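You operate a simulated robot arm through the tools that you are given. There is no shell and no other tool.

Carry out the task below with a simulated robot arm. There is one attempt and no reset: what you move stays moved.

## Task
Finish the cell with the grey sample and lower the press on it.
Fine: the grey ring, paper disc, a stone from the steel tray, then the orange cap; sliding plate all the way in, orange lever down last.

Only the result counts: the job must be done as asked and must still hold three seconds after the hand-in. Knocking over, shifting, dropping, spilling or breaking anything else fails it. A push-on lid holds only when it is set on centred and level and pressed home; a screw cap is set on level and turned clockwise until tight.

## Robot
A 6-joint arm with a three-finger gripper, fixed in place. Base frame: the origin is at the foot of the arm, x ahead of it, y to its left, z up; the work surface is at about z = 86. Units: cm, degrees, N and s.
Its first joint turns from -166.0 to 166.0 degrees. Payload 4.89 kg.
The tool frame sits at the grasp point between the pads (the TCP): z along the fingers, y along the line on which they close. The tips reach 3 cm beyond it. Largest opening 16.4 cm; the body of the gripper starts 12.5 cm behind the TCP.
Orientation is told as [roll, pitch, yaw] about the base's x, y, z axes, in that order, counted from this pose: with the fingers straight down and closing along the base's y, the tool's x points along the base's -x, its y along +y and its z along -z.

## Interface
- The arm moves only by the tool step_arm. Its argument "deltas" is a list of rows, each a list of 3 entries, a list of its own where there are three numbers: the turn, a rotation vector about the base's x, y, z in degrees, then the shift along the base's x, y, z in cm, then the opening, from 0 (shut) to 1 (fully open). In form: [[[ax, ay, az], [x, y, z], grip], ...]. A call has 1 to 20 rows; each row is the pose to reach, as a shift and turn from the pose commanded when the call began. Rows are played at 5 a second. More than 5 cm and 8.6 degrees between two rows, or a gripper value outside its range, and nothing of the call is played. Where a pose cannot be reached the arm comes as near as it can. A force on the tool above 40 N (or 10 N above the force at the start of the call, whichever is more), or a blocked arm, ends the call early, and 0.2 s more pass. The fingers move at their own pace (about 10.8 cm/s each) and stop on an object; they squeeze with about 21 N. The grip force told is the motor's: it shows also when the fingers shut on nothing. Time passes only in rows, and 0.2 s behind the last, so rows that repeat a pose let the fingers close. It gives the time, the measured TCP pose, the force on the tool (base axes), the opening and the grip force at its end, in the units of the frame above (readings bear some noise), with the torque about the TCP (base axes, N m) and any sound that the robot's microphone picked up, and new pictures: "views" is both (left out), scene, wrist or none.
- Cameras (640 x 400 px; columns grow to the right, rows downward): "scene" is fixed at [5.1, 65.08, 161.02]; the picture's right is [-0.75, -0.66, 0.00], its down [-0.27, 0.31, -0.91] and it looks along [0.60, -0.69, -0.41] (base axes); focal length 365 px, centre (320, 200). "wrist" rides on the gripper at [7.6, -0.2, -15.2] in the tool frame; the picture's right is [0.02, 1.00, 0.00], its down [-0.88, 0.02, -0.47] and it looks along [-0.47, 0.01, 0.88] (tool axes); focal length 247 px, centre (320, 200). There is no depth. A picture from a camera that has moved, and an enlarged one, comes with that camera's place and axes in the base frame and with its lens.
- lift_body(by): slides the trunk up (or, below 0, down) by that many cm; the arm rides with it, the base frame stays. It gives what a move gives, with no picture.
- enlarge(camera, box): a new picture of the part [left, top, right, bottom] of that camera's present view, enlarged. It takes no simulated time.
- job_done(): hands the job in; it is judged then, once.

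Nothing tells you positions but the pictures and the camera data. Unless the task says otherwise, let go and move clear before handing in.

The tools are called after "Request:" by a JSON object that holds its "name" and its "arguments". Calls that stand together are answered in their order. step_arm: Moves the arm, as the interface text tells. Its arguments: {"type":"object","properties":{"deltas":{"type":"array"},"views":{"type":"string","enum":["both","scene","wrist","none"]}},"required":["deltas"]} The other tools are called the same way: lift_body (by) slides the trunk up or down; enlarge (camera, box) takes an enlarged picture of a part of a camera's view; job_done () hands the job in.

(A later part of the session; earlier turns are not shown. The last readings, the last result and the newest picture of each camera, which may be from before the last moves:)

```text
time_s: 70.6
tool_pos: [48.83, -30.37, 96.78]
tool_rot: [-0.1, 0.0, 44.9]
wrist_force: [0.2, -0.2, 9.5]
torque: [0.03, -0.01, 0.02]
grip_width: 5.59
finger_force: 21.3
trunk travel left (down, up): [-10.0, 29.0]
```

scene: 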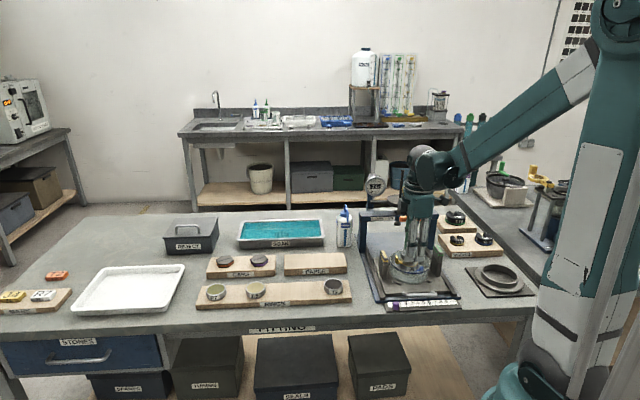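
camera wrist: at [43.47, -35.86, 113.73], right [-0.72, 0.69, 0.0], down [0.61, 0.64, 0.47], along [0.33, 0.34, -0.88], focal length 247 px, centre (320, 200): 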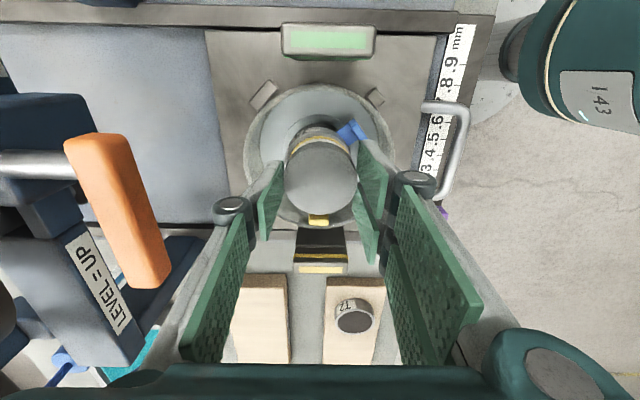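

Contact at about 10 N with near-zero torque, so the stone is flat on the paper. Releasing gently.

Request:
{"name": "step_arm", "arguments": {"deltas": [[[0, 0, 0], [0, 0, 0.04], 0.2], [[0, 0, 0], [0, 0, 0.04], 0.345], [[0, 0, 0], [0, 0, 0.04], 0.36], [[0, 0, 0], [0, 0, 0.04], 0.39], [[0, 0, 0], [0, 0, 0.04], 0.42], [[0, 0, 0], [0, 0, 0.04], 0.42]], "views": "wrist"}}

Request:
{"name": "enlarge", "arguments": {"camera": "wrist", "box": [250, 100, 390, 230]}}

```text
time_s: 72.0
tool_pos: [48.76, -30.37, 96.94]
tool_rot: [0.1, 0.0, 45.0]
wrist_force: [0.4, 0.6, 0.7]
torque: [-0.01, -0.04, 0.0]
grip_width: 6.89
finger_force: 0.1
trunk travel left (down, up): [-10.0, 29.0]
camera wrist: at [43.54, -35.88, 112.07], right [-0.72, 0.69, 0.0], down [0.61, 0.64, 0.47], along [0.33, 0.34, -0.88], focal length 247 px, centre (320, 200)
```

wrist: 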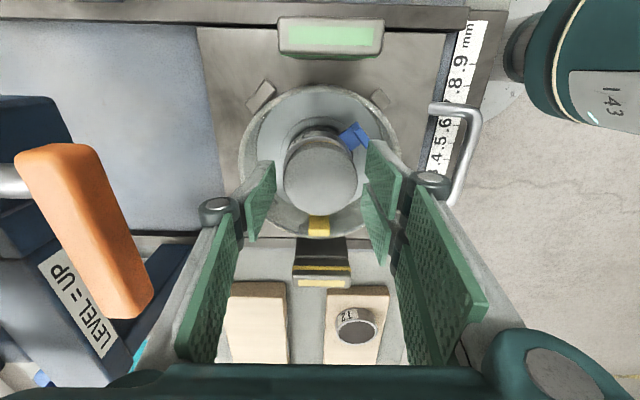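

```text
3.08 times, centred on (320, 165) of wrist
camera zoom: at [43.54, -35.88, 112.07], right [-0.72, 0.69, 0.0], down [0.61, 0.64, 0.47], along [0.33, 0.34, -0.88], focal length 760 px, centre (320, 308)
```

zoom: 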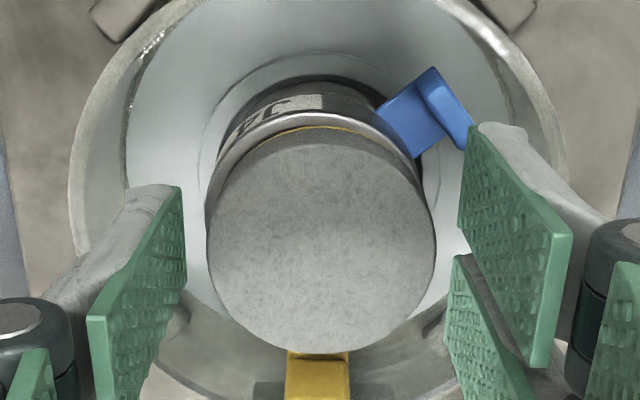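

Request:
{"name": "step_arm", "arguments": {"deltas": [[[0, 0, 0], [0, 0, 0.5], 0.42], [[0, 0, 0], [0, 0, 1.5], 0.42], [[0, 0, 0], [0, 0, 3], 0.42], [[0, 0, 0], [0, 0, 5], 0.42], [[0, 0, 0], [0, 0, 7.5], 0.42], [[0, 0, 0], [0, 0, 10], 0.5], [[0, 0, 0], [0, 0, 12], 0.6], [[0, 0, 0], [0, 0, 12], 0.6]], "views": "both"}}

Request:
{"name": "enlarge", "arguments": {"camera": "wrist", "box": [260, 70, 390, 190]}}

Request:
{"name": "enlarge", "arguments": {"camera": "scene", "box": [390, 240, 435, 280]}}

```text
time_s: 73.8
tool_pos: [48.75, -30.23, 109.04]
tool_rot: [0.0, 0.0, 44.9]
wrist_force: [1.1, -0.4, -0.5]
torque: [0.0, -0.01, -0.01]
grip_width: 9.84
finger_force: 0.1
trunk travel left (down, up): [-10.0, 29.0]
camera wrist: at [43.44, -35.83, 124.23], right [-0.72, 0.69, 0.0], down [0.61, 0.64, 0.47], along [0.33, 0.34, -0.88], focal length 247 px, centre (320, 200)
```

scene: 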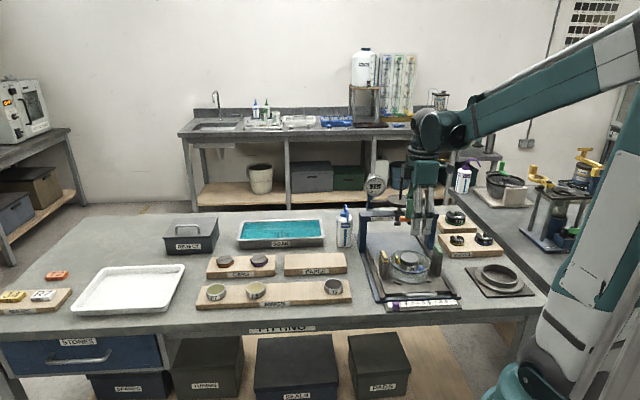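
wrist: 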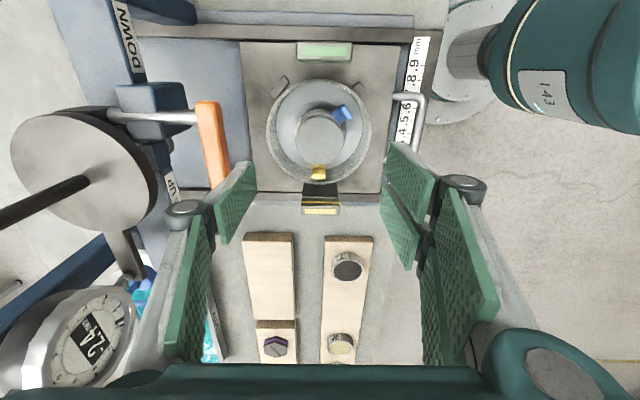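

```text
3.33 times, centred on (325, 130) of wrist
camera zoom: at [43.44, -35.83, 124.23], right [-0.72, 0.69, 0.0], down [0.61, 0.64, 0.47], along [0.33, 0.34, -0.88], focal length 823 px, centre (303, 433)
```

zoom: 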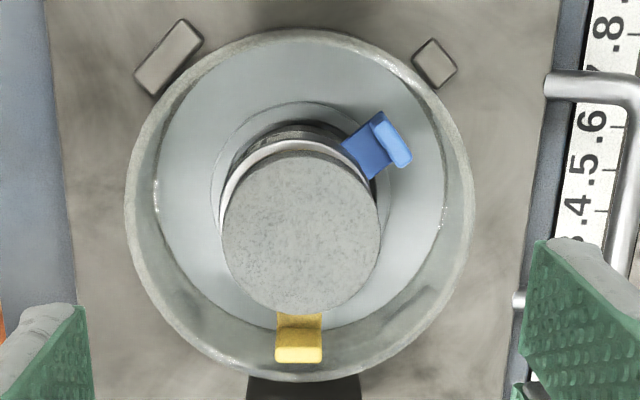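

```text
10.00 times, centred on (412, 260) of scene
camera zoom: at [5.1, 65.08, 161.02], right [-0.75, -0.66, 0.0], down [-0.27, 0.31, -0.91], along [0.6, -0.69, -0.41], focal length 3647 px, centre (-605, -400)
```

zoom: 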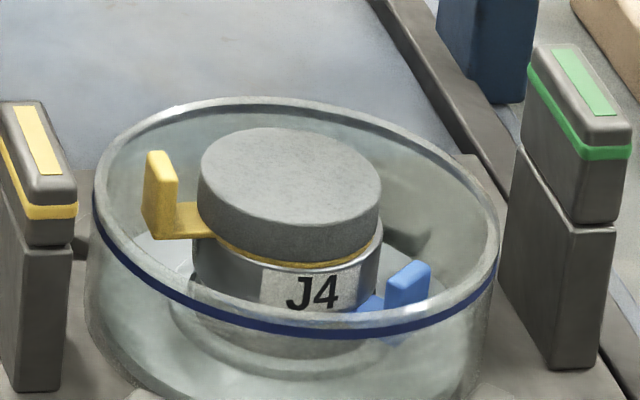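

The stone is seated neatly on the stack. Next is the orange cap, which I estimate at about (97, 6); I'll hover near it and look.

Request:
{"name": "step_arm", "arguments": {"deltas": [[[0, 0, 0], [1.2, 1.4, 0.3], 0.6], [[0, 0, 0], [3.4, 3.6, 0.6], 0.6], [[0, 0, 0], [6, 6, 0.6], 0.6], [[0, 0, 0], [9, 8.4, 0.6], 0.6], [[0, 0, 0], [12, 10.8, 0.6], 0.6], [[0, 0, 0], [15, 13.2, 0.6], 0.6], [[0, 0, 0], [18, 15.6, 0.6], 0.6], [[0, 0, 0], [21, 18, 0.6], 0.6], [[0, 0, 0], [24, 20.4, 0.6], 0.6], [[0, 0, 0], [27, 22.6, 0.6], 0.6], [[0, 0, 0], [30, 24.8, 0.6], 0.6], [[0, 0, 0], [33, 27, 0.6], 0.6], [[0, 0, 0], [36, 29.2, 0], 0.6], [[0, 0, 0], [39, 31.2, -0.5], 0.6], [[0, 0, 0], [41.6, 32.8, -1], 0.6], [[0, 0, 0], [43.6, 34, -1.5], 0.6], [[0, 0, 0], [45, 34.8, -2], 0.6], [[0, 0, 0], [45.5, 35, -2], 0.6], [[0, 0, 0], [45.5, 35, -2], 0.6]], "views": "both"}}

Request:
{"name": "enlarge", "arguments": {"camera": "wrist", "box": [250, 90, 400, 200]}}

```text
time_s: 77.8
tool_pos: [94.26, 4.72, 106.77]
tool_rot: [0.0, -0.1, 45.0]
wrist_force: [0.8, 0.7, 0.6]
torque: [0.01, 0.03, -0.01]
grip_width: 9.85
finger_force: 0.1
trunk travel left (down, up): [-10.0, 29.0]
camera wrist: at [89.05, -0.84, 121.97], right [-0.72, 0.69, 0.0], down [0.61, 0.64, 0.47], along [0.33, 0.34, -0.88], focal length 247 px, centre (320, 200)
```

scene: 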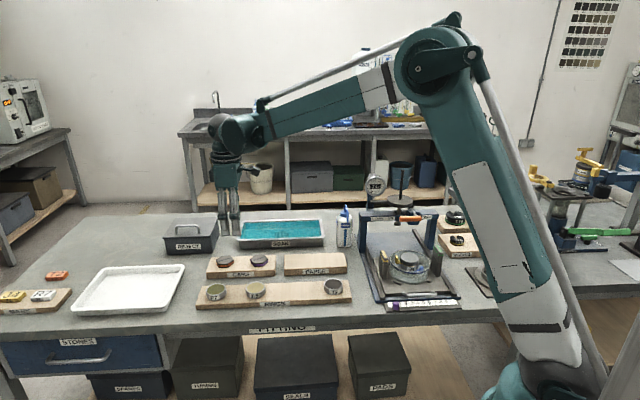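
wrist: 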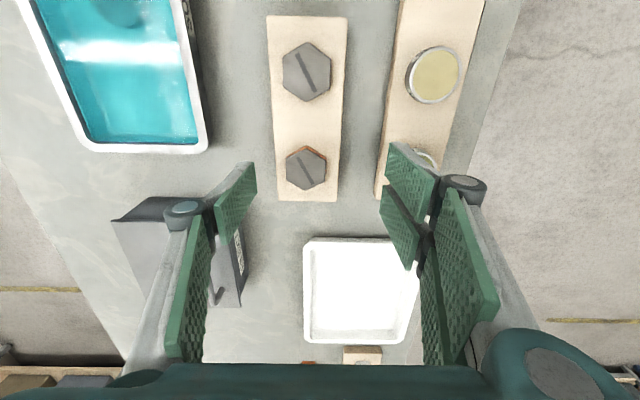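

```text
3.64 times, centred on (325, 145) of wrist
camera zoom: at [89.05, -0.84, 121.97], right [-0.72, 0.69, 0.0], down [0.61, 0.64, 0.47], along [0.33, 0.34, -0.88], focal length 898 px, centre (302, 400)
```

zoom: 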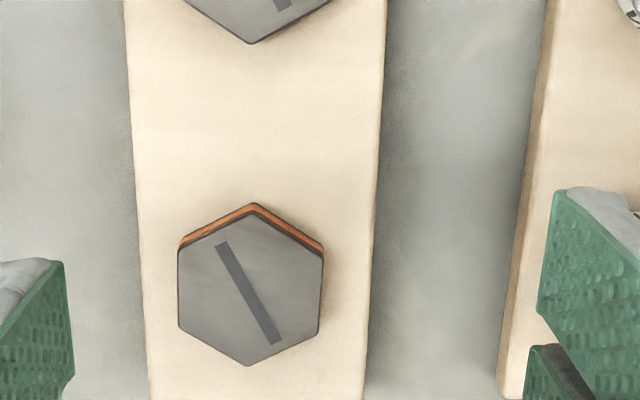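

The orange cap is near (98.8, 6.6), about 99 cm out and right at the reach limit. I'll raise the trunk to bring the shoulder level with the wrist, which should add reach.

Request:
{"name": "lift_body", "arguments": {"by": 12}}

```text
time_s: 79.3
tool_pos: [94.31, 4.75, 118.87]
tool_rot: [0.0, 0.1, 44.9]
wrist_force: [0.9, -0.2, 0.1]
torque: [-0.02, -0.01, -0.02]
grip_width: 9.86
finger_force: 0.1
trunk travel left (down, up): [-22.0, 17.0]
```

Request:
{"name": "step_arm", "arguments": {"deltas": [[[0, 0, -1], [0.6, 0.3, -2], 0.55], [[0, 0, -2], [1.2, 0.5, -4], 0.5], [[0, 0, -3.3], [2, 0.8, -6.5], 0.46], [[0, 0, -3.3], [2.8, 1.2, -9], 0.46], [[0, 0, -3.3], [3.6, 1.5, -11.5], 0.46], [[0, 0, -3.3], [4.2, 1.75, -13.5], 0.46], [[0, 0, -3.3], [4.6, 1.9, -15.5], 0.46], [[0, 0, -3.3], [4.6, 1.9, -16.5], 0.46], [[0, 0, -3.3], [4.6, 1.9, -16.5], 0.46]], "views": "both"}}

Request:
{"name": "enlarge", "arguments": {"camera": "wrist", "box": [250, 90, 400, 200]}}

```text
time_s: 81.3
tool_pos: [98.82, 6.68, 102.26]
tool_rot: [0.0, 0.1, 41.8]
wrist_force: [-0.2, 0.0, -0.7]
torque: [0.02, 0.01, 0.01]
grip_width: 7.55
finger_force: 0.1
trunk travel left (down, up): [-22.0, 17.0]
camera wrist: at [93.28, 1.36, 117.43], right [-0.68, 0.73, 0.0], down [0.65, 0.6, 0.47], along [0.35, 0.32, -0.88], focal length 247 px, centre (320, 200)
```

scene: 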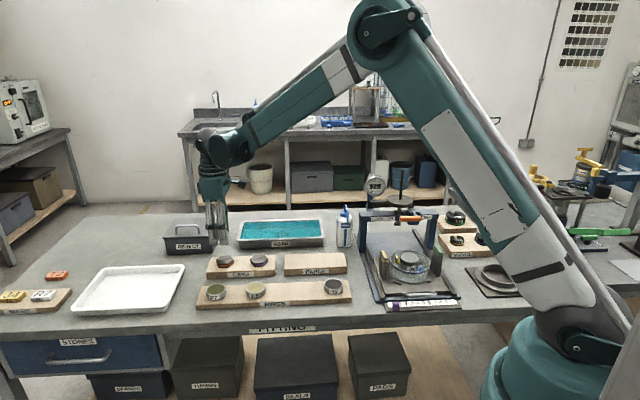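
wrist: 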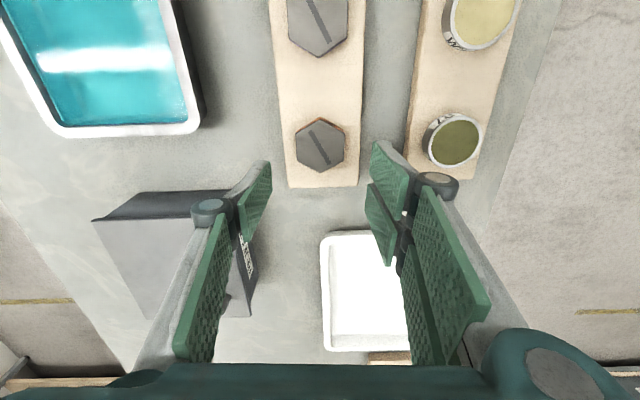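

```text
3.64 times, centred on (325, 145) of wrist
camera zoom: at [93.28, 1.36, 117.43], right [-0.68, 0.73, 0.0], down [0.65, 0.6, 0.47], along [0.35, 0.32, -0.88], focal length 898 px, centre (302, 400)
```

zoom: 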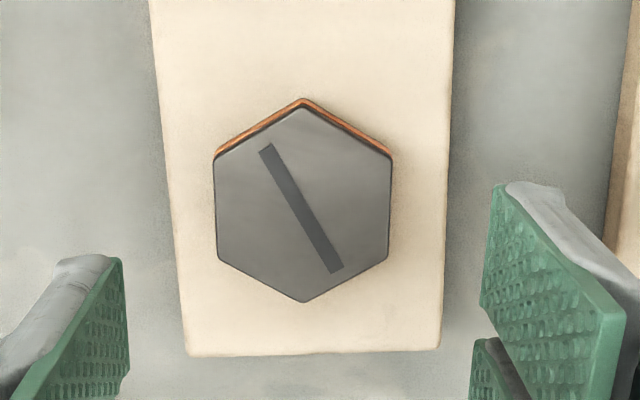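

The reach is fine with the trunk raised, and the fingers are lined up across the hex flats. I'll nudge 0.12 cm and descend.

Request:
{"name": "step_arm", "arguments": {"deltas": [[[0, 0, 0], [0.09, 0.08, -1.5], 0.46], [[0, 0, 0], [0.09, 0.08, -3], 0.46], [[0, 0, 0], [0.09, 0.08, -4.5], 0.46], [[0, 0, 0], [0.09, 0.08, -6], 0.46], [[0, 0, 0], [0.09, 0.08, -7.5], 0.46], [[0, 0, 0], [0.09, 0.08, -8.7], 0.46], [[0, 0, 0], [0.09, 0.08, -9.4], 0.46], [[0, 0, 0], [0.09, 0.08, -9.4], 0.46]], "views": "both"}}

Request:
{"name": "enlarge", "arguments": {"camera": "wrist", "box": [250, 110, 400, 220]}}

Request:
{"name": "enlarge", "arguments": {"camera": "scene", "box": [190, 220, 290, 290]}}

```text
time_s: 83.1
tool_pos: [98.81, 6.59, 92.82]
tool_rot: [-0.1, 0.0, 41.8]
wrist_force: [0.8, -0.2, -0.6]
torque: [-0.02, 0.0, 0.02]
grip_width: 7.54
finger_force: 0.2
trunk travel left (down, up): [-22.0, 17.0]
camera wrist: at [93.4, 1.37, 108.07], right [-0.68, 0.73, 0.0], down [0.65, 0.6, 0.47], along [0.35, 0.32, -0.88], focal length 247 px, centre (320, 200)
```

scene: 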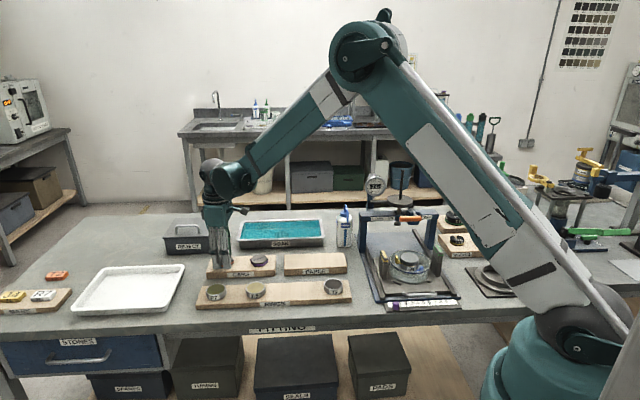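
wrist: 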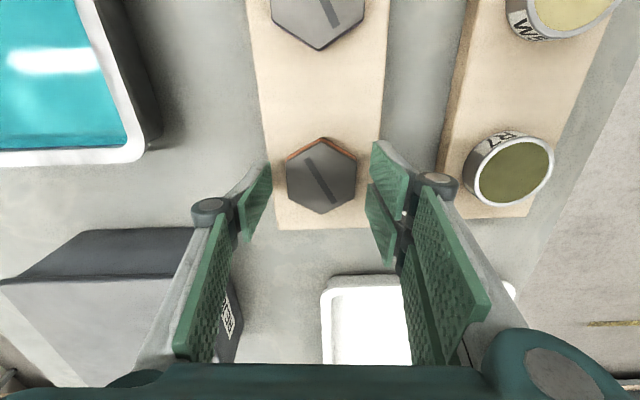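

```text
3.64 times, centred on (325, 165) of wrist
camera zoom: at [93.4, 1.37, 108.07], right [-0.68, 0.73, 0.0], down [0.65, 0.6, 0.47], along [0.35, 0.32, -0.88], focal length 898 px, centre (302, 327)
```

zoom: 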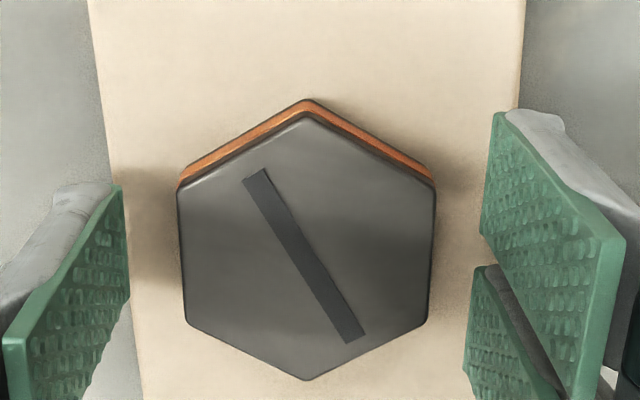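

```text
5.71 times, centred on (240, 255) of scene
camera zoom: at [5.1, 65.08, 161.02], right [-0.75, -0.66, 0.0], down [-0.27, 0.31, -0.91], along [0.6, -0.69, -0.41], focal length 2084 px, centre (777, -114)
```

zoom: 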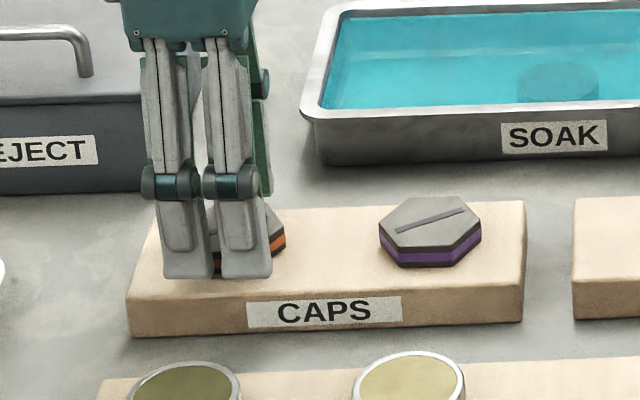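

Request:
{"name": "step_arm", "arguments": {"deltas": [[[0, 0, 0], [0, 0, -0.4], 0.46], [[0, 0, 0], [0, 0, -0.75], 0.46], [[0, 0, 0], [0, 0, -0.75], 0.4], [[0, 0, 0], [0, 0, -0.75], 0.35], [[0, 0, 0], [0, 0, -0.75], 0.2], [[0, 0, 0], [0, 0, -0.75], 0.2], [[0, 0, 0], [0, 0, -0.75], 0.2]], "views": "both"}}

Request:
{"name": "enlarge", "arguments": {"camera": "wrist", "box": [250, 110, 400, 220]}}

```text
time_s: 84.7
tool_pos: [98.87, 6.71, 92.24]
tool_rot: [0.0, 0.1, 41.7]
wrist_force: [-1.2, 1.4, 0.4]
torque: [0.03, 0.03, 0.0]
grip_width: 5.37
finger_force: 21.1
trunk travel left (down, up): [-22.0, 17.0]
camera wrist: at [93.35, 1.47, 107.36], right [-0.68, 0.73, 0.0], down [0.65, 0.6, 0.47], along [0.35, 0.32, -0.88], focal length 247 px, centre (320, 200)
```

scene: 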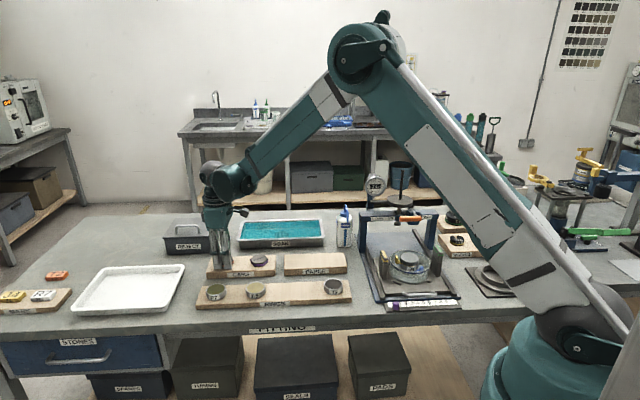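
wrist: 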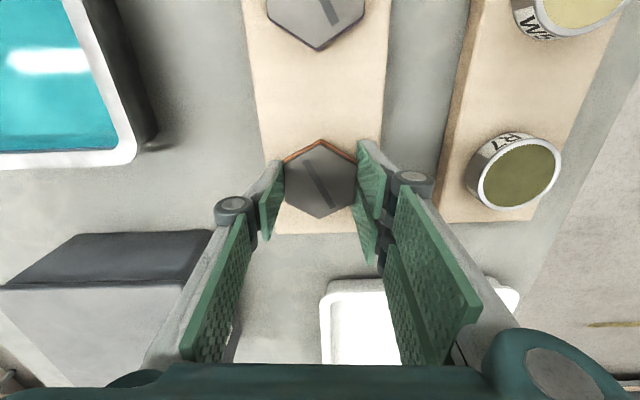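

```text
3.64 times, centred on (325, 165) of wrist
camera zoom: at [93.35, 1.47, 107.36], right [-0.68, 0.73, 0.0], down [0.65, 0.6, 0.47], along [0.35, 0.32, -0.88], focal length 898 px, centre (302, 327)
```

zoom: 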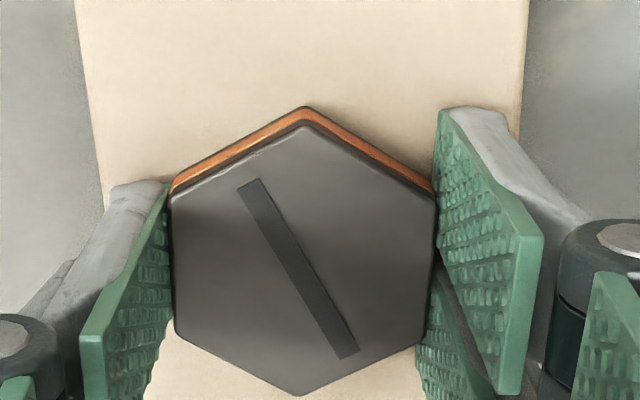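

The orange cap is gripped across its flats (5.37 cm). Lifting it.

Request:
{"name": "step_arm", "arguments": {"deltas": [[[0, 0, 0], [0, 0, 0.4], 0.2], [[0, 0, 0], [0, 0, 1.2], 0.2], [[0, 0, 0], [0, 0, 2.5], 0.2], [[0, 0, 0], [0, 0, 4.5], 0.2], [[0, 0, 0], [0, 0, 7], 0.2], [[0, 0, 0], [-0.5, -0.4, 10], 0.2], [[0, 0, 0], [-1.5, -1.2, 12.5], 0.2], [[0, 0, 0], [-3, -2.3, 14], 0.2], [[0, 0, 0], [-3, -2.3, 14], 0.2]], "views": "both"}}

Request:
{"name": "enlarge", "arguments": {"camera": "wrist", "box": [250, 110, 400, 220]}}

Request:
{"name": "enlarge", "arguments": {"camera": "scene", "box": [180, 170, 300, 290]}}

```text
time_s: 86.7
tool_pos: [95.88, 4.53, 106.05]
tool_rot: [0.0, 0.0, 41.8]
wrist_force: [-0.3, -0.3, -2.1]
torque: [0.03, -0.04, -0.01]
grip_width: 5.38
finger_force: 21.0
trunk travel left (down, up): [-22.0, 17.0]
camera wrist: at [90.34, -0.78, 121.26], right [-0.68, 0.73, 0.0], down [0.65, 0.6, 0.47], along [0.35, 0.32, -0.88], focal length 247 px, centre (320, 200)
```

scene: 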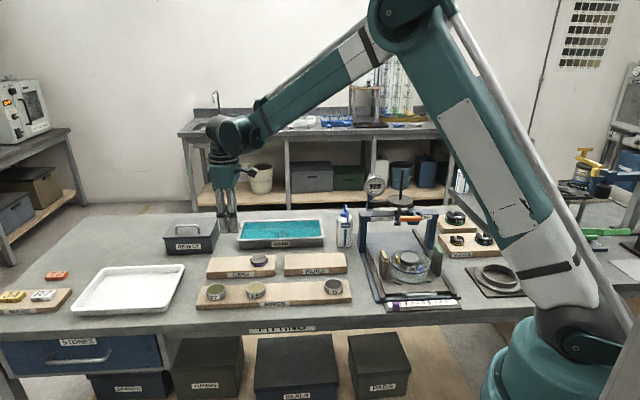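
wrist: 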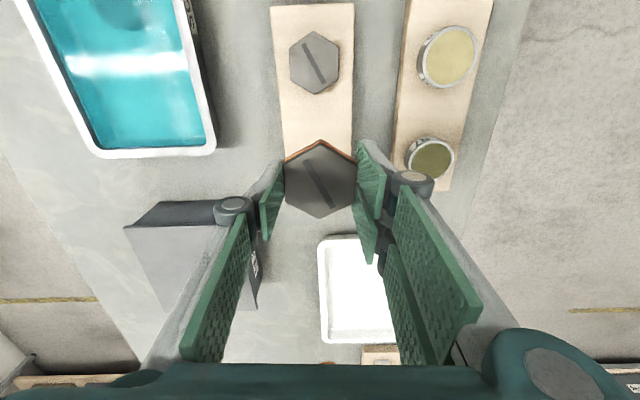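

```text
3.64 times, centred on (325, 165) of wrist
camera zoom: at [90.34, -0.78, 121.26], right [-0.68, 0.73, 0.0], down [0.65, 0.6, 0.47], along [0.35, 0.32, -0.88], focal length 898 px, centre (302, 327)
```

zoom: 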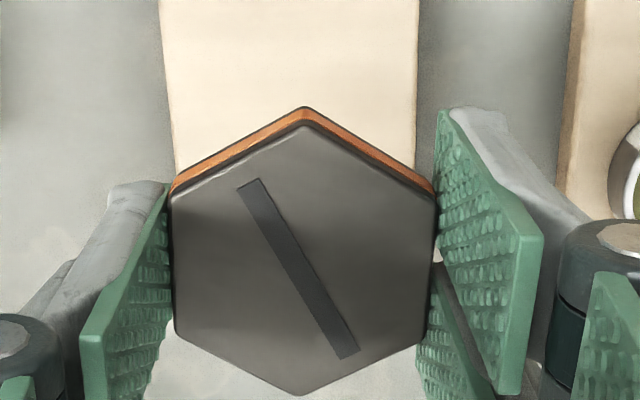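

```text
3.33 times, centred on (240, 230) of scene
camera zoom: at [5.1, 65.08, 161.02], right [-0.75, -0.66, 0.0], down [-0.27, 0.31, -0.91], along [0.6, -0.69, -0.41], focal length 1216 px, centre (587, 100)
```

zoom: 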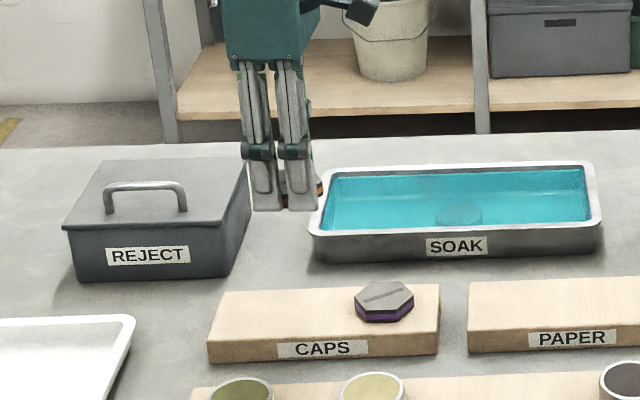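

Request:
{"name": "step_arm", "arguments": {"deltas": [[[0, 0, 1], [-1.4, -1, 0.5], 0.2], [[0, 0, 2], [-3.8, -2.7, 1], 0.2], [[0, 0, 3.3], [-6.6, -4.7, 1], 0.2], [[0, 0, 3.3], [-9.6, -6.8, 1], 0.2], [[0, 0, 3.3], [-12.6, -8.9, 1], 0.2], [[0, 0, 3.3], [-15.6, -11, 1], 0.2], [[0, 0, 3.3], [-18.6, -13.2, 1], 0.2], [[0, 0, 3.3], [-21.6, -15.3, 1], 0.2], [[0, 0, 3.3], [-24.6, -17.5, 1], 0.2], [[0, 0, 3.3], [-27.6, -19.6, 1], 0.2], [[0, 0, 3.3], [-30.6, -21.7, 1], 0.2], [[0, 0, 3.3], [-33.6, -23.8, 1], 0.2], [[0, 0, 3.3], [-36.6, -26, 1], 0.2], [[0, 0, 3.3], [-39.4, -28, 0.6], 0.2], [[0, 0, 3.3], [-41.8, -29.6, 0.2], 0.2], [[0, 0, 3.3], [-43.05, -30.55, 0], 0.2], [[0, 0, 3.3], [-43.05, -30.55, 0], 0.2]], "views": "both"}}

Request:
{"name": "enlarge", "arguments": {"camera": "wrist", "box": [250, 20, 410, 150]}}

```text
time_s: 90.3
tool_pos: [52.93, -26.09, 106.21]
tool_rot: [0.1, 0.0, 45.0]
wrist_force: [0.1, 0.0, -2.8]
torque: [0.03, -0.01, 0.01]
grip_width: 5.35
finger_force: 20.9
trunk travel left (down, up): [-22.0, 17.0]
camera wrist: at [47.75, -31.69, 121.44], right [-0.72, 0.69, 0.0], down [0.61, 0.64, 0.47], along [0.33, 0.34, -0.88], focal length 247 px, centre (320, 200)
```

scene: 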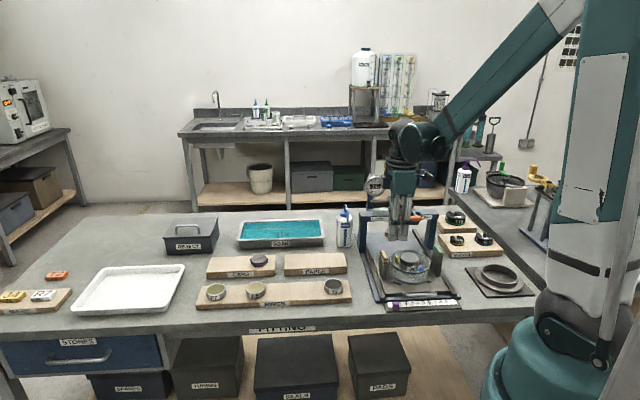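
wrist: 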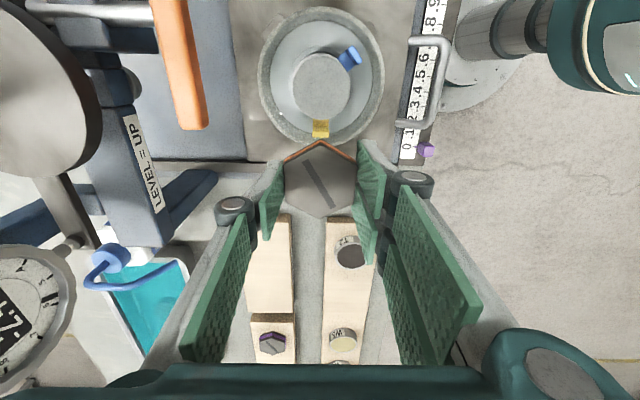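

```text
3.08 times, centred on (330, 85) of wrist
camera zoom: at [47.75, -31.69, 121.44], right [-0.72, 0.69, 0.0], down [0.61, 0.64, 0.47], along [0.33, 0.34, -0.88], focal length 760 px, centre (289, 554)
```

zoom: 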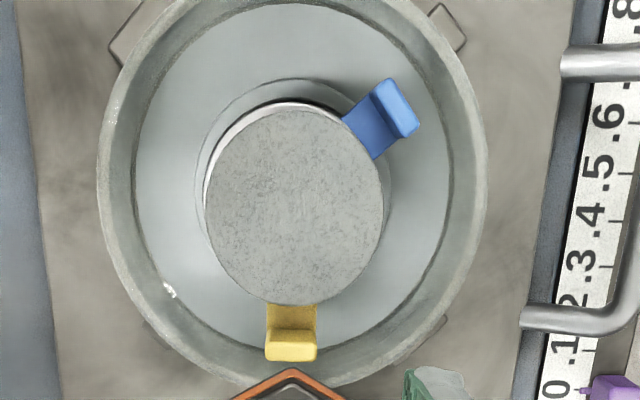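

The stone top is clearly visible and my estimates agree. I'll move the cap over it and lower.

Request:
{"name": "step_arm", "arguments": {"deltas": [[[0, 0, 0], [-2.1, -2.1, 0], 0.2], [[0, 0, 0], [-4.24, -4.24, 0], 0.2], [[0, 0, 0], [-4.24, -4.24, -1.5], 0.2], [[0, 0, 0], [-4.24, -4.24, -3], 0.2], [[0, 0, 0], [-4.24, -4.24, -4.5], 0.2], [[0, 0, 0], [-4.24, -4.24, -5.6], 0.2], [[0, 0, 0], [-4.24, -4.24, -6.2], 0.2], [[0, 0, 0], [-4.24, -4.24, -6.2], 0.2]], "views": "both"}}

Request:
{"name": "enlarge", "arguments": {"camera": "scene", "box": [385, 225, 440, 275]}}

Request:
{"name": "enlarge", "arguments": {"camera": "wrist", "box": [250, 100, 390, 230]}}

```text
time_s: 92.1
tool_pos: [48.72, -30.26, 99.9]
tool_rot: [-0.1, 0.0, 45.0]
wrist_force: [0.2, 0.9, -3.5]
torque: [0.02, 0.03, 0.01]
grip_width: 5.36
finger_force: 21.3
trunk travel left (down, up): [-22.0, 17.0]
camera wrist: at [43.46, -35.99, 115.1], right [-0.72, 0.69, 0.0], down [0.61, 0.64, 0.47], along [0.33, 0.34, -0.88], focal length 247 px, centre (320, 200)
```

scene: 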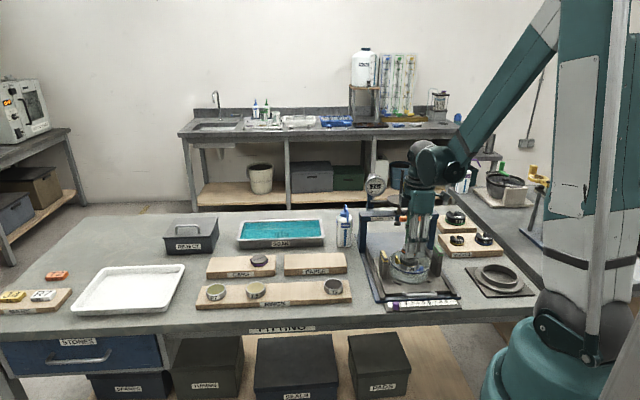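
wrist: 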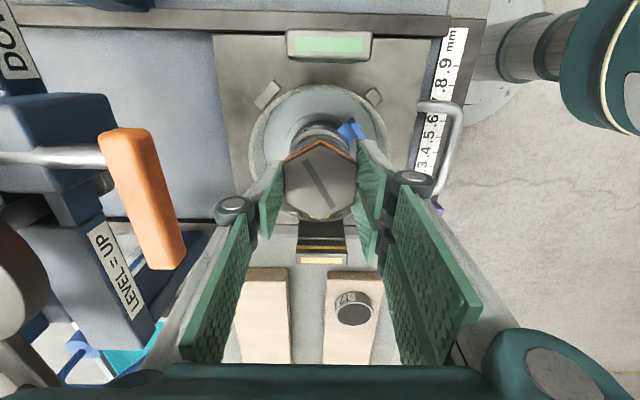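

```text
8.00 times, centred on (412, 250) of scene
camera zoom: at [5.1, 65.08, 161.02], right [-0.75, -0.66, 0.0], down [-0.27, 0.31, -0.91], along [0.6, -0.69, -0.41], focal length 2918 px, centre (-420, -200)
```

zoom: 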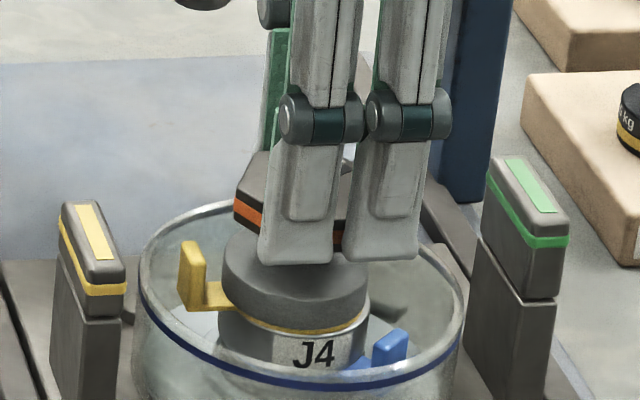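

```text
3.08 times, centred on (320, 165) of wrist
camera zoom: at [43.46, -35.99, 115.1], right [-0.72, 0.69, 0.0], down [0.61, 0.64, 0.47], along [0.33, 0.34, -0.88], focal length 760 px, centre (320, 308)
```

zoom: 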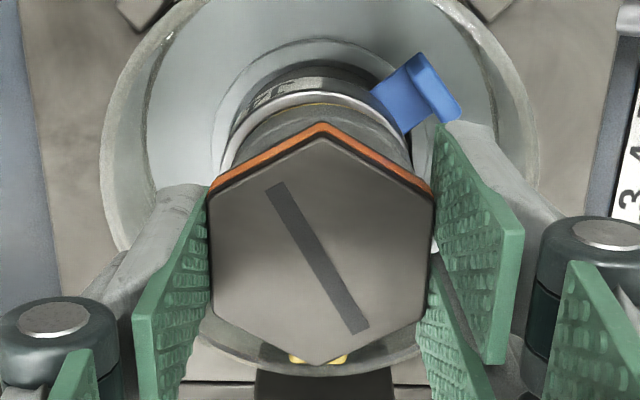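

Request:
{"name": "enlarge", "arguments": {"camera": "wrist", "box": [290, 120, 350, 170]}}

Request:
{"name": "enlarge", "arguments": {"camera": "scene", "box": [395, 238, 435, 272]}}

```text
8.00 times, centred on (320, 145) of wrist
camera zoom: at [43.46, -35.99, 115.1], right [-0.72, 0.69, 0.0], down [0.61, 0.64, 0.47], along [0.33, 0.34, -0.88], focal length 1976 px, centre (320, 640)
```

zoom: 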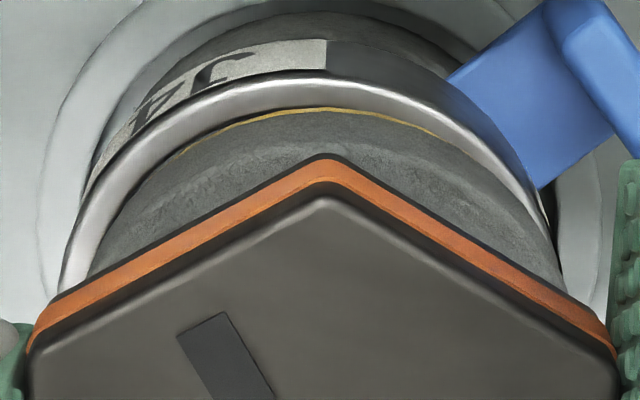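

```text
11.76 times, centred on (415, 255) of scene
camera zoom: at [5.1, 65.08, 161.02], right [-0.75, -0.66, 0.0], down [-0.27, 0.31, -0.91], along [0.6, -0.69, -0.41], focal length 4291 px, centre (-798, -447)
```

zoom: 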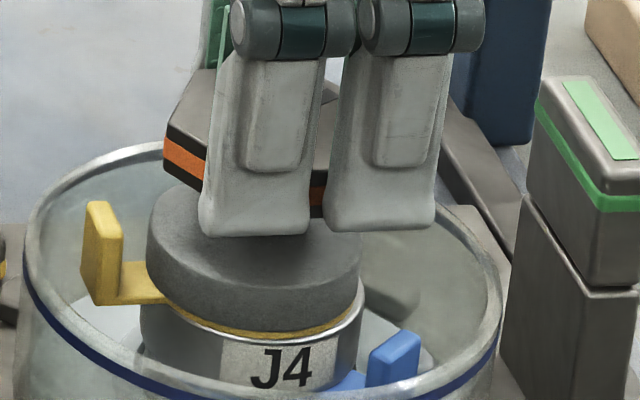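

Request:
{"name": "enlarge", "arguments": {"camera": "scene", "box": [400, 240, 430, 265]}}

Request:
{"name": "enlarge", "arguments": {"camera": "wrist", "box": [280, 130, 365, 225]}}

```text
16.00 times, centred on (415, 252) of scene
camera zoom: at [5.1, 65.08, 161.02], right [-0.75, -0.66, 0.0], down [-0.27, 0.31, -0.91], along [0.6, -0.69, -0.41], focal length 5835 px, centre (-1200, -640)
```

zoom: 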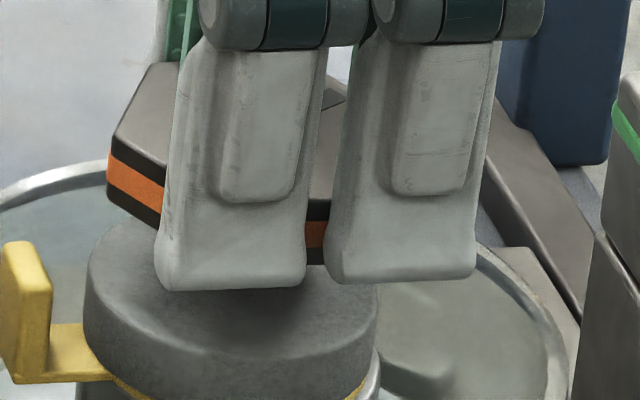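

```text
4.21 times, centred on (322, 178) of wrist
camera zoom: at [43.46, -35.99, 115.1], right [-0.72, 0.69, 0.0], down [0.61, 0.64, 0.47], along [0.33, 0.34, -0.88], focal length 1040 px, centre (310, 295)
```

zoom: 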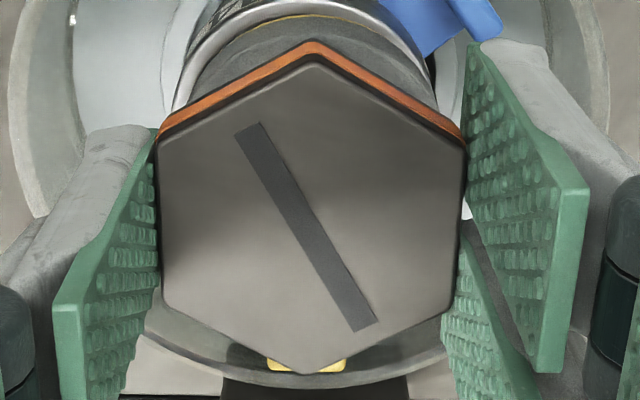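

The cap lines up with the stone to within about 1–2 mm. I'll shift it slightly and lower in small steps.

Request:
{"name": "step_arm", "arguments": {"deltas": [[[0, 0, 0], [0.05, 0.12, -0.3], 0.2], [[0, 0, 0], [0.05, 0.12, -0.7], 0.2], [[0, 0, 0], [0.05, 0.12, -1.1], 0.2], [[0, 0, 0], [0.05, 0.12, -1.3], 0.2], [[0, 0, 0], [0.05, 0.12, -1.3], 0.2]], "views": "none"}}

Request:
{"name": "enlarge", "arguments": {"camera": "scene", "box": [400, 240, 430, 265]}}

Request:
{"name": "enlarge", "arguments": {"camera": "wrist", "box": [280, 120, 365, 215]}}

```text
time_s: 93.3
tool_pos: [48.73, -30.42, 98.66]
tool_rot: [0.0, 0.0, 45.0]
wrist_force: [0.0, -0.4, -3.9]
torque: [0.01, 0.0, 0.0]
grip_width: 5.33
finger_force: 21.1
trunk travel left (down, up): [-22.0, 17.0]
```

```text
16.00 times, centred on (415, 252) of scene
camera zoom: at [5.1, 65.08, 161.02], right [-0.75, -0.66, 0.0], down [-0.27, 0.31, -0.91], along [0.6, -0.69, -0.41], focal length 5835 px, centre (-1200, -640)
```

zoom: 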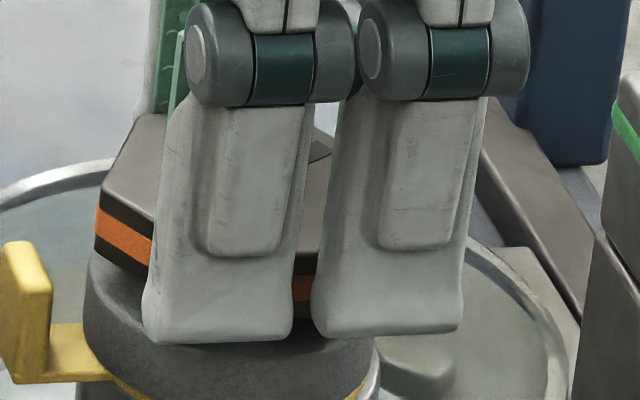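

```text
4.21 times, centred on (322, 168) of wrist
camera zoom: at [43.53, -35.87, 113.88], right [-0.72, 0.69, 0.0], down [0.61, 0.64, 0.47], along [0.33, 0.34, -0.88], focal length 1040 px, centre (310, 337)
```

zoom: 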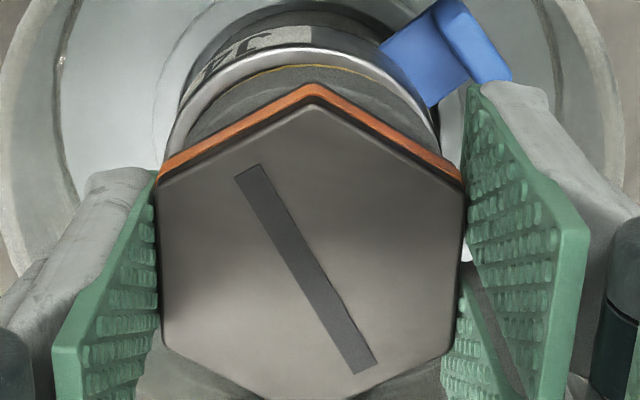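

Request:
{"name": "step_arm", "arguments": {"deltas": [[[0, 0, 0], [0.07, 0.07, 0], 0.2], [[0, 0, 0], [0.07, 0.07, -0.15], 0.2], [[0, 0, 0], [0.07, 0.07, -0.15], 0.2]], "views": "none"}}

Request:
{"name": "enlarge", "arguments": {"camera": "scene", "box": [400, 240, 430, 265]}}

```text
time_s: 94.1
tool_pos: [48.82, -30.14, 98.45]
tool_rot: [0.1, 0.0, 45.0]
wrist_force: [-0.2, 0.3, -2.8]
torque: [0.02, 0.0, 0.01]
grip_width: 5.35
finger_force: 20.6
trunk travel left (down, up): [-22.0, 17.0]
```

```text
16.00 times, centred on (415, 252) of scene
camera zoom: at [5.1, 65.08, 161.02], right [-0.75, -0.66, 0.0], down [-0.27, 0.31, -0.91], along [0.6, -0.69, -0.41], focal length 5835 px, centre (-1200, -640)
```

zoom: 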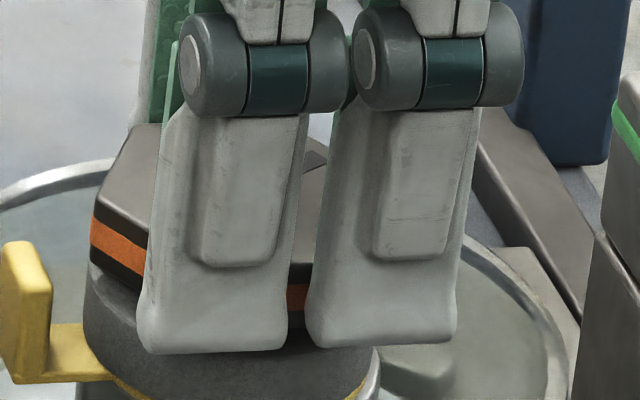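

Request:
{"name": "step_arm", "arguments": {"deltas": [[[0, 0, 0], [0.03, 0.03, -0.08], 0.2], [[0, 0, 0], [0.03, 0.03, -0.16], 0.2], [[0, 0, 0], [0.03, 0.03, -0.16], 0.2]], "views": "none"}}

```text
time_s: 94.9
tool_pos: [48.75, -30.13, 98.25]
tool_rot: [0.0, 0.0, 45.0]
wrist_force: [0.0, -0.2, -2.7]
torque: [0.01, 0.01, -0.01]
grip_width: 5.34
finger_force: 21.4
trunk travel left (down, up): [-22.0, 17.0]
```

Request:
{"name": "step_arm", "arguments": {"deltas": [[[0, 0, 0], [0, 0, -0.08], 0.2], [[0, 0, 0], [0, 0, -0.15], 0.2], [[0, 0, 0], [0, 0, -0.15], 0.2]], "views": "none"}}

Request:
{"name": "enlarge", "arguments": {"camera": "scene", "box": [400, 240, 430, 265]}}

```text
time_s: 95.7
tool_pos: [48.88, -30.09, 98.19]
tool_rot: [0.1, 0.0, 45.0]
wrist_force: [-0.1, 1.0, -2.3]
torque: [-0.02, 0.0, -0.02]
grip_width: 5.38
finger_force: 20.9
trunk travel left (down, up): [-22.0, 17.0]
```

```text
16.00 times, centred on (415, 252) of scene
camera zoom: at [5.1, 65.08, 161.02], right [-0.75, -0.66, 0.0], down [-0.27, 0.31, -0.91], along [0.6, -0.69, -0.41], focal length 5835 px, centre (-1200, -640)
```

zoom: 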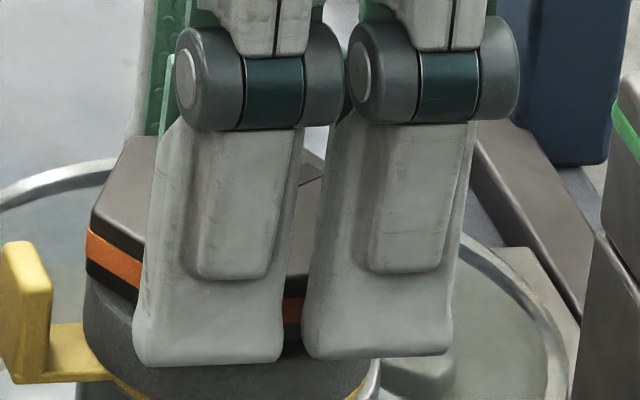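

Request:
{"name": "step_arm", "arguments": {"deltas": [[[0, 0, 0], [0, 0, -0.07], 0.2], [[0, 0, 0], [0, 0, -0.14], 0.2], [[0, 0, 0], [0, 0, -0.14], 0.2]], "views": "none"}}

```text
time_s: 96.5
tool_pos: [48.87, -30.27, 98.04]
tool_rot: [-0.1, 0.0, 45.0]
wrist_force: [0.2, 0.6, -1.9]
torque: [0.0, 0.0, -0.01]
grip_width: 5.36
finger_force: 20.9
trunk travel left (down, up): [-22.0, 17.0]
```

Request:
{"name": "step_arm", "arguments": {"deltas": [[[0, 0, 0], [0, 0, -0.07], 0.2], [[0, 0, 0], [0, 0, -0.14], 0.2], [[0, 0, 0], [0, 0, -0.14], 0.2]], "views": "none"}}

Request:
{"name": "enlarge", "arguments": {"camera": "scene", "box": [400, 240, 430, 265]}}

Request:
{"name": "enlarge", "arguments": {"camera": "wrist", "box": [280, 120, 365, 215]}}

```text
time_s: 97.3
tool_pos: [48.82, -30.19, 97.82]
tool_rot: [0.0, 0.0, 45.1]
wrist_force: [0.3, 0.8, 4.3]
torque: [0.01, 0.02, 0.01]
grip_width: 5.35
finger_force: 20.4
trunk travel left (down, up): [-22.0, 17.0]
```

```text
16.00 times, centred on (415, 252) of scene
camera zoom: at [5.1, 65.08, 161.02], right [-0.75, -0.66, 0.0], down [-0.27, 0.31, -0.91], along [0.6, -0.69, -0.41], focal length 5835 px, centre (-1200, -640)
```

zoom: 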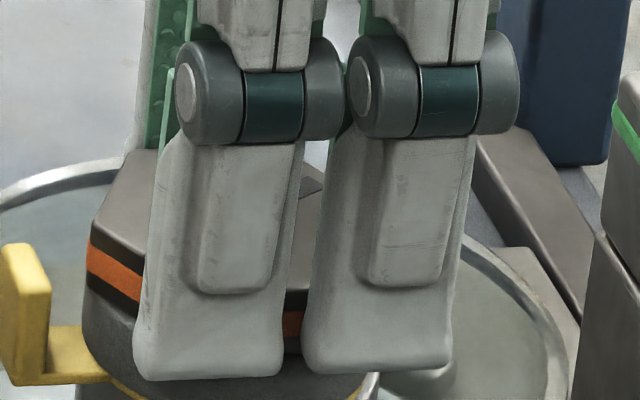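

```text
4.21 times, centred on (322, 168) of wrist
camera zoom: at [43.58, -35.74, 113.08], right [-0.72, 0.69, 0.0], down [0.61, 0.64, 0.47], along [0.33, 0.34, -0.88], focal length 1040 px, centre (310, 337)
```

zoom: 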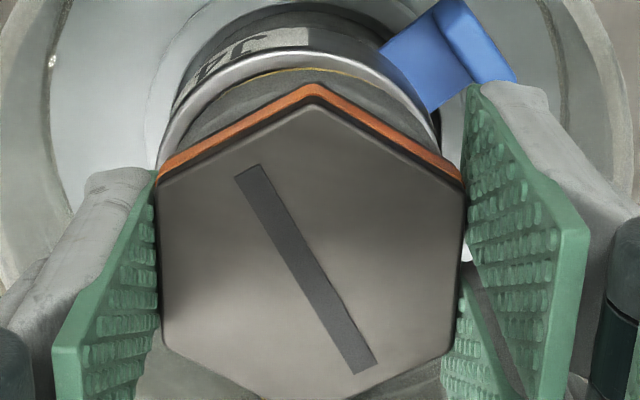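

The cap is on the stone (about 7 N contact, no torque). Releasing gently.

Request:
{"name": "step_arm", "arguments": {"deltas": [[[0, 0, 0], [0, 0, 0.02], 0.2], [[0, 0, 0], [0, 0, 0.02], 0.33], [[0, 0, 0], [0, 0, 0.02], 0.345], [[0, 0, 0], [0, 0, 0.02], 0.37], [[0, 0, 0], [0, 0, 0.02], 0.41], [[0, 0, 0], [0, 0, 0.02], 0.41]], "views": "wrist"}}

Request:
{"name": "enlarge", "arguments": {"camera": "wrist", "box": [250, 100, 390, 230]}}

Request:
{"name": "enlarge", "arguments": {"camera": "scene", "box": [390, 235, 440, 280]}}

```text
time_s: 98.7
tool_pos: [48.74, -30.1, 97.91]
tool_rot: [-0.1, 0.0, 45.0]
wrist_force: [0.3, 1.1, 0.0]
torque: [0.01, -0.04, -0.03]
grip_width: 6.74
finger_force: 0.1
trunk travel left (down, up): [-22.0, 17.0]
camera wrist: at [43.57, -35.77, 113.07], right [-0.72, 0.69, 0.0], down [0.61, 0.64, 0.47], along [0.33, 0.34, -0.88], focal length 247 px, centre (320, 200)
```

wrist: 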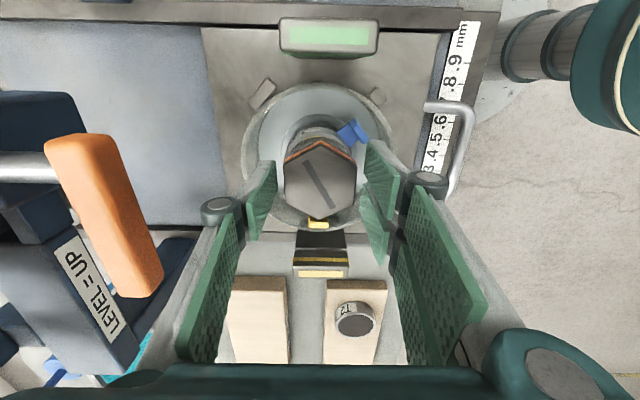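

```text
3.08 times, centred on (320, 165) of wrist
camera zoom: at [43.57, -35.77, 113.07], right [-0.72, 0.69, 0.0], down [0.61, 0.64, 0.47], along [0.33, 0.34, -0.88], focal length 760 px, centre (320, 308)
```

zoom: 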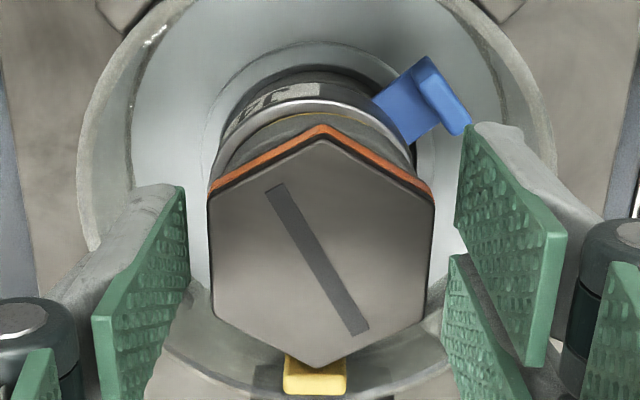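

```text
8.89 times, centred on (415, 258) of scene
camera zoom: at [5.1, 65.08, 161.02], right [-0.75, -0.66, 0.0], down [-0.27, 0.31, -0.91], along [0.6, -0.69, -0.41], focal length 3242 px, centre (-524, -311)
```

zoom: 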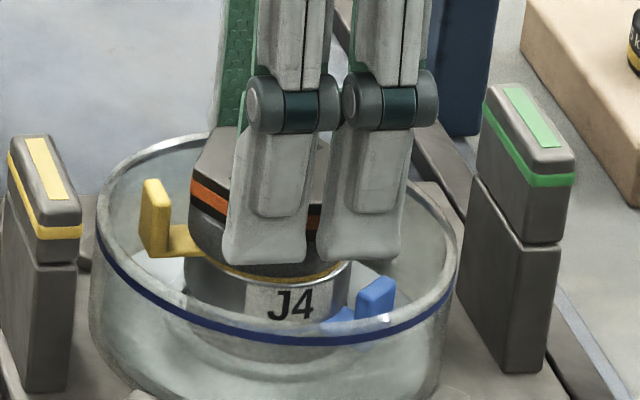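

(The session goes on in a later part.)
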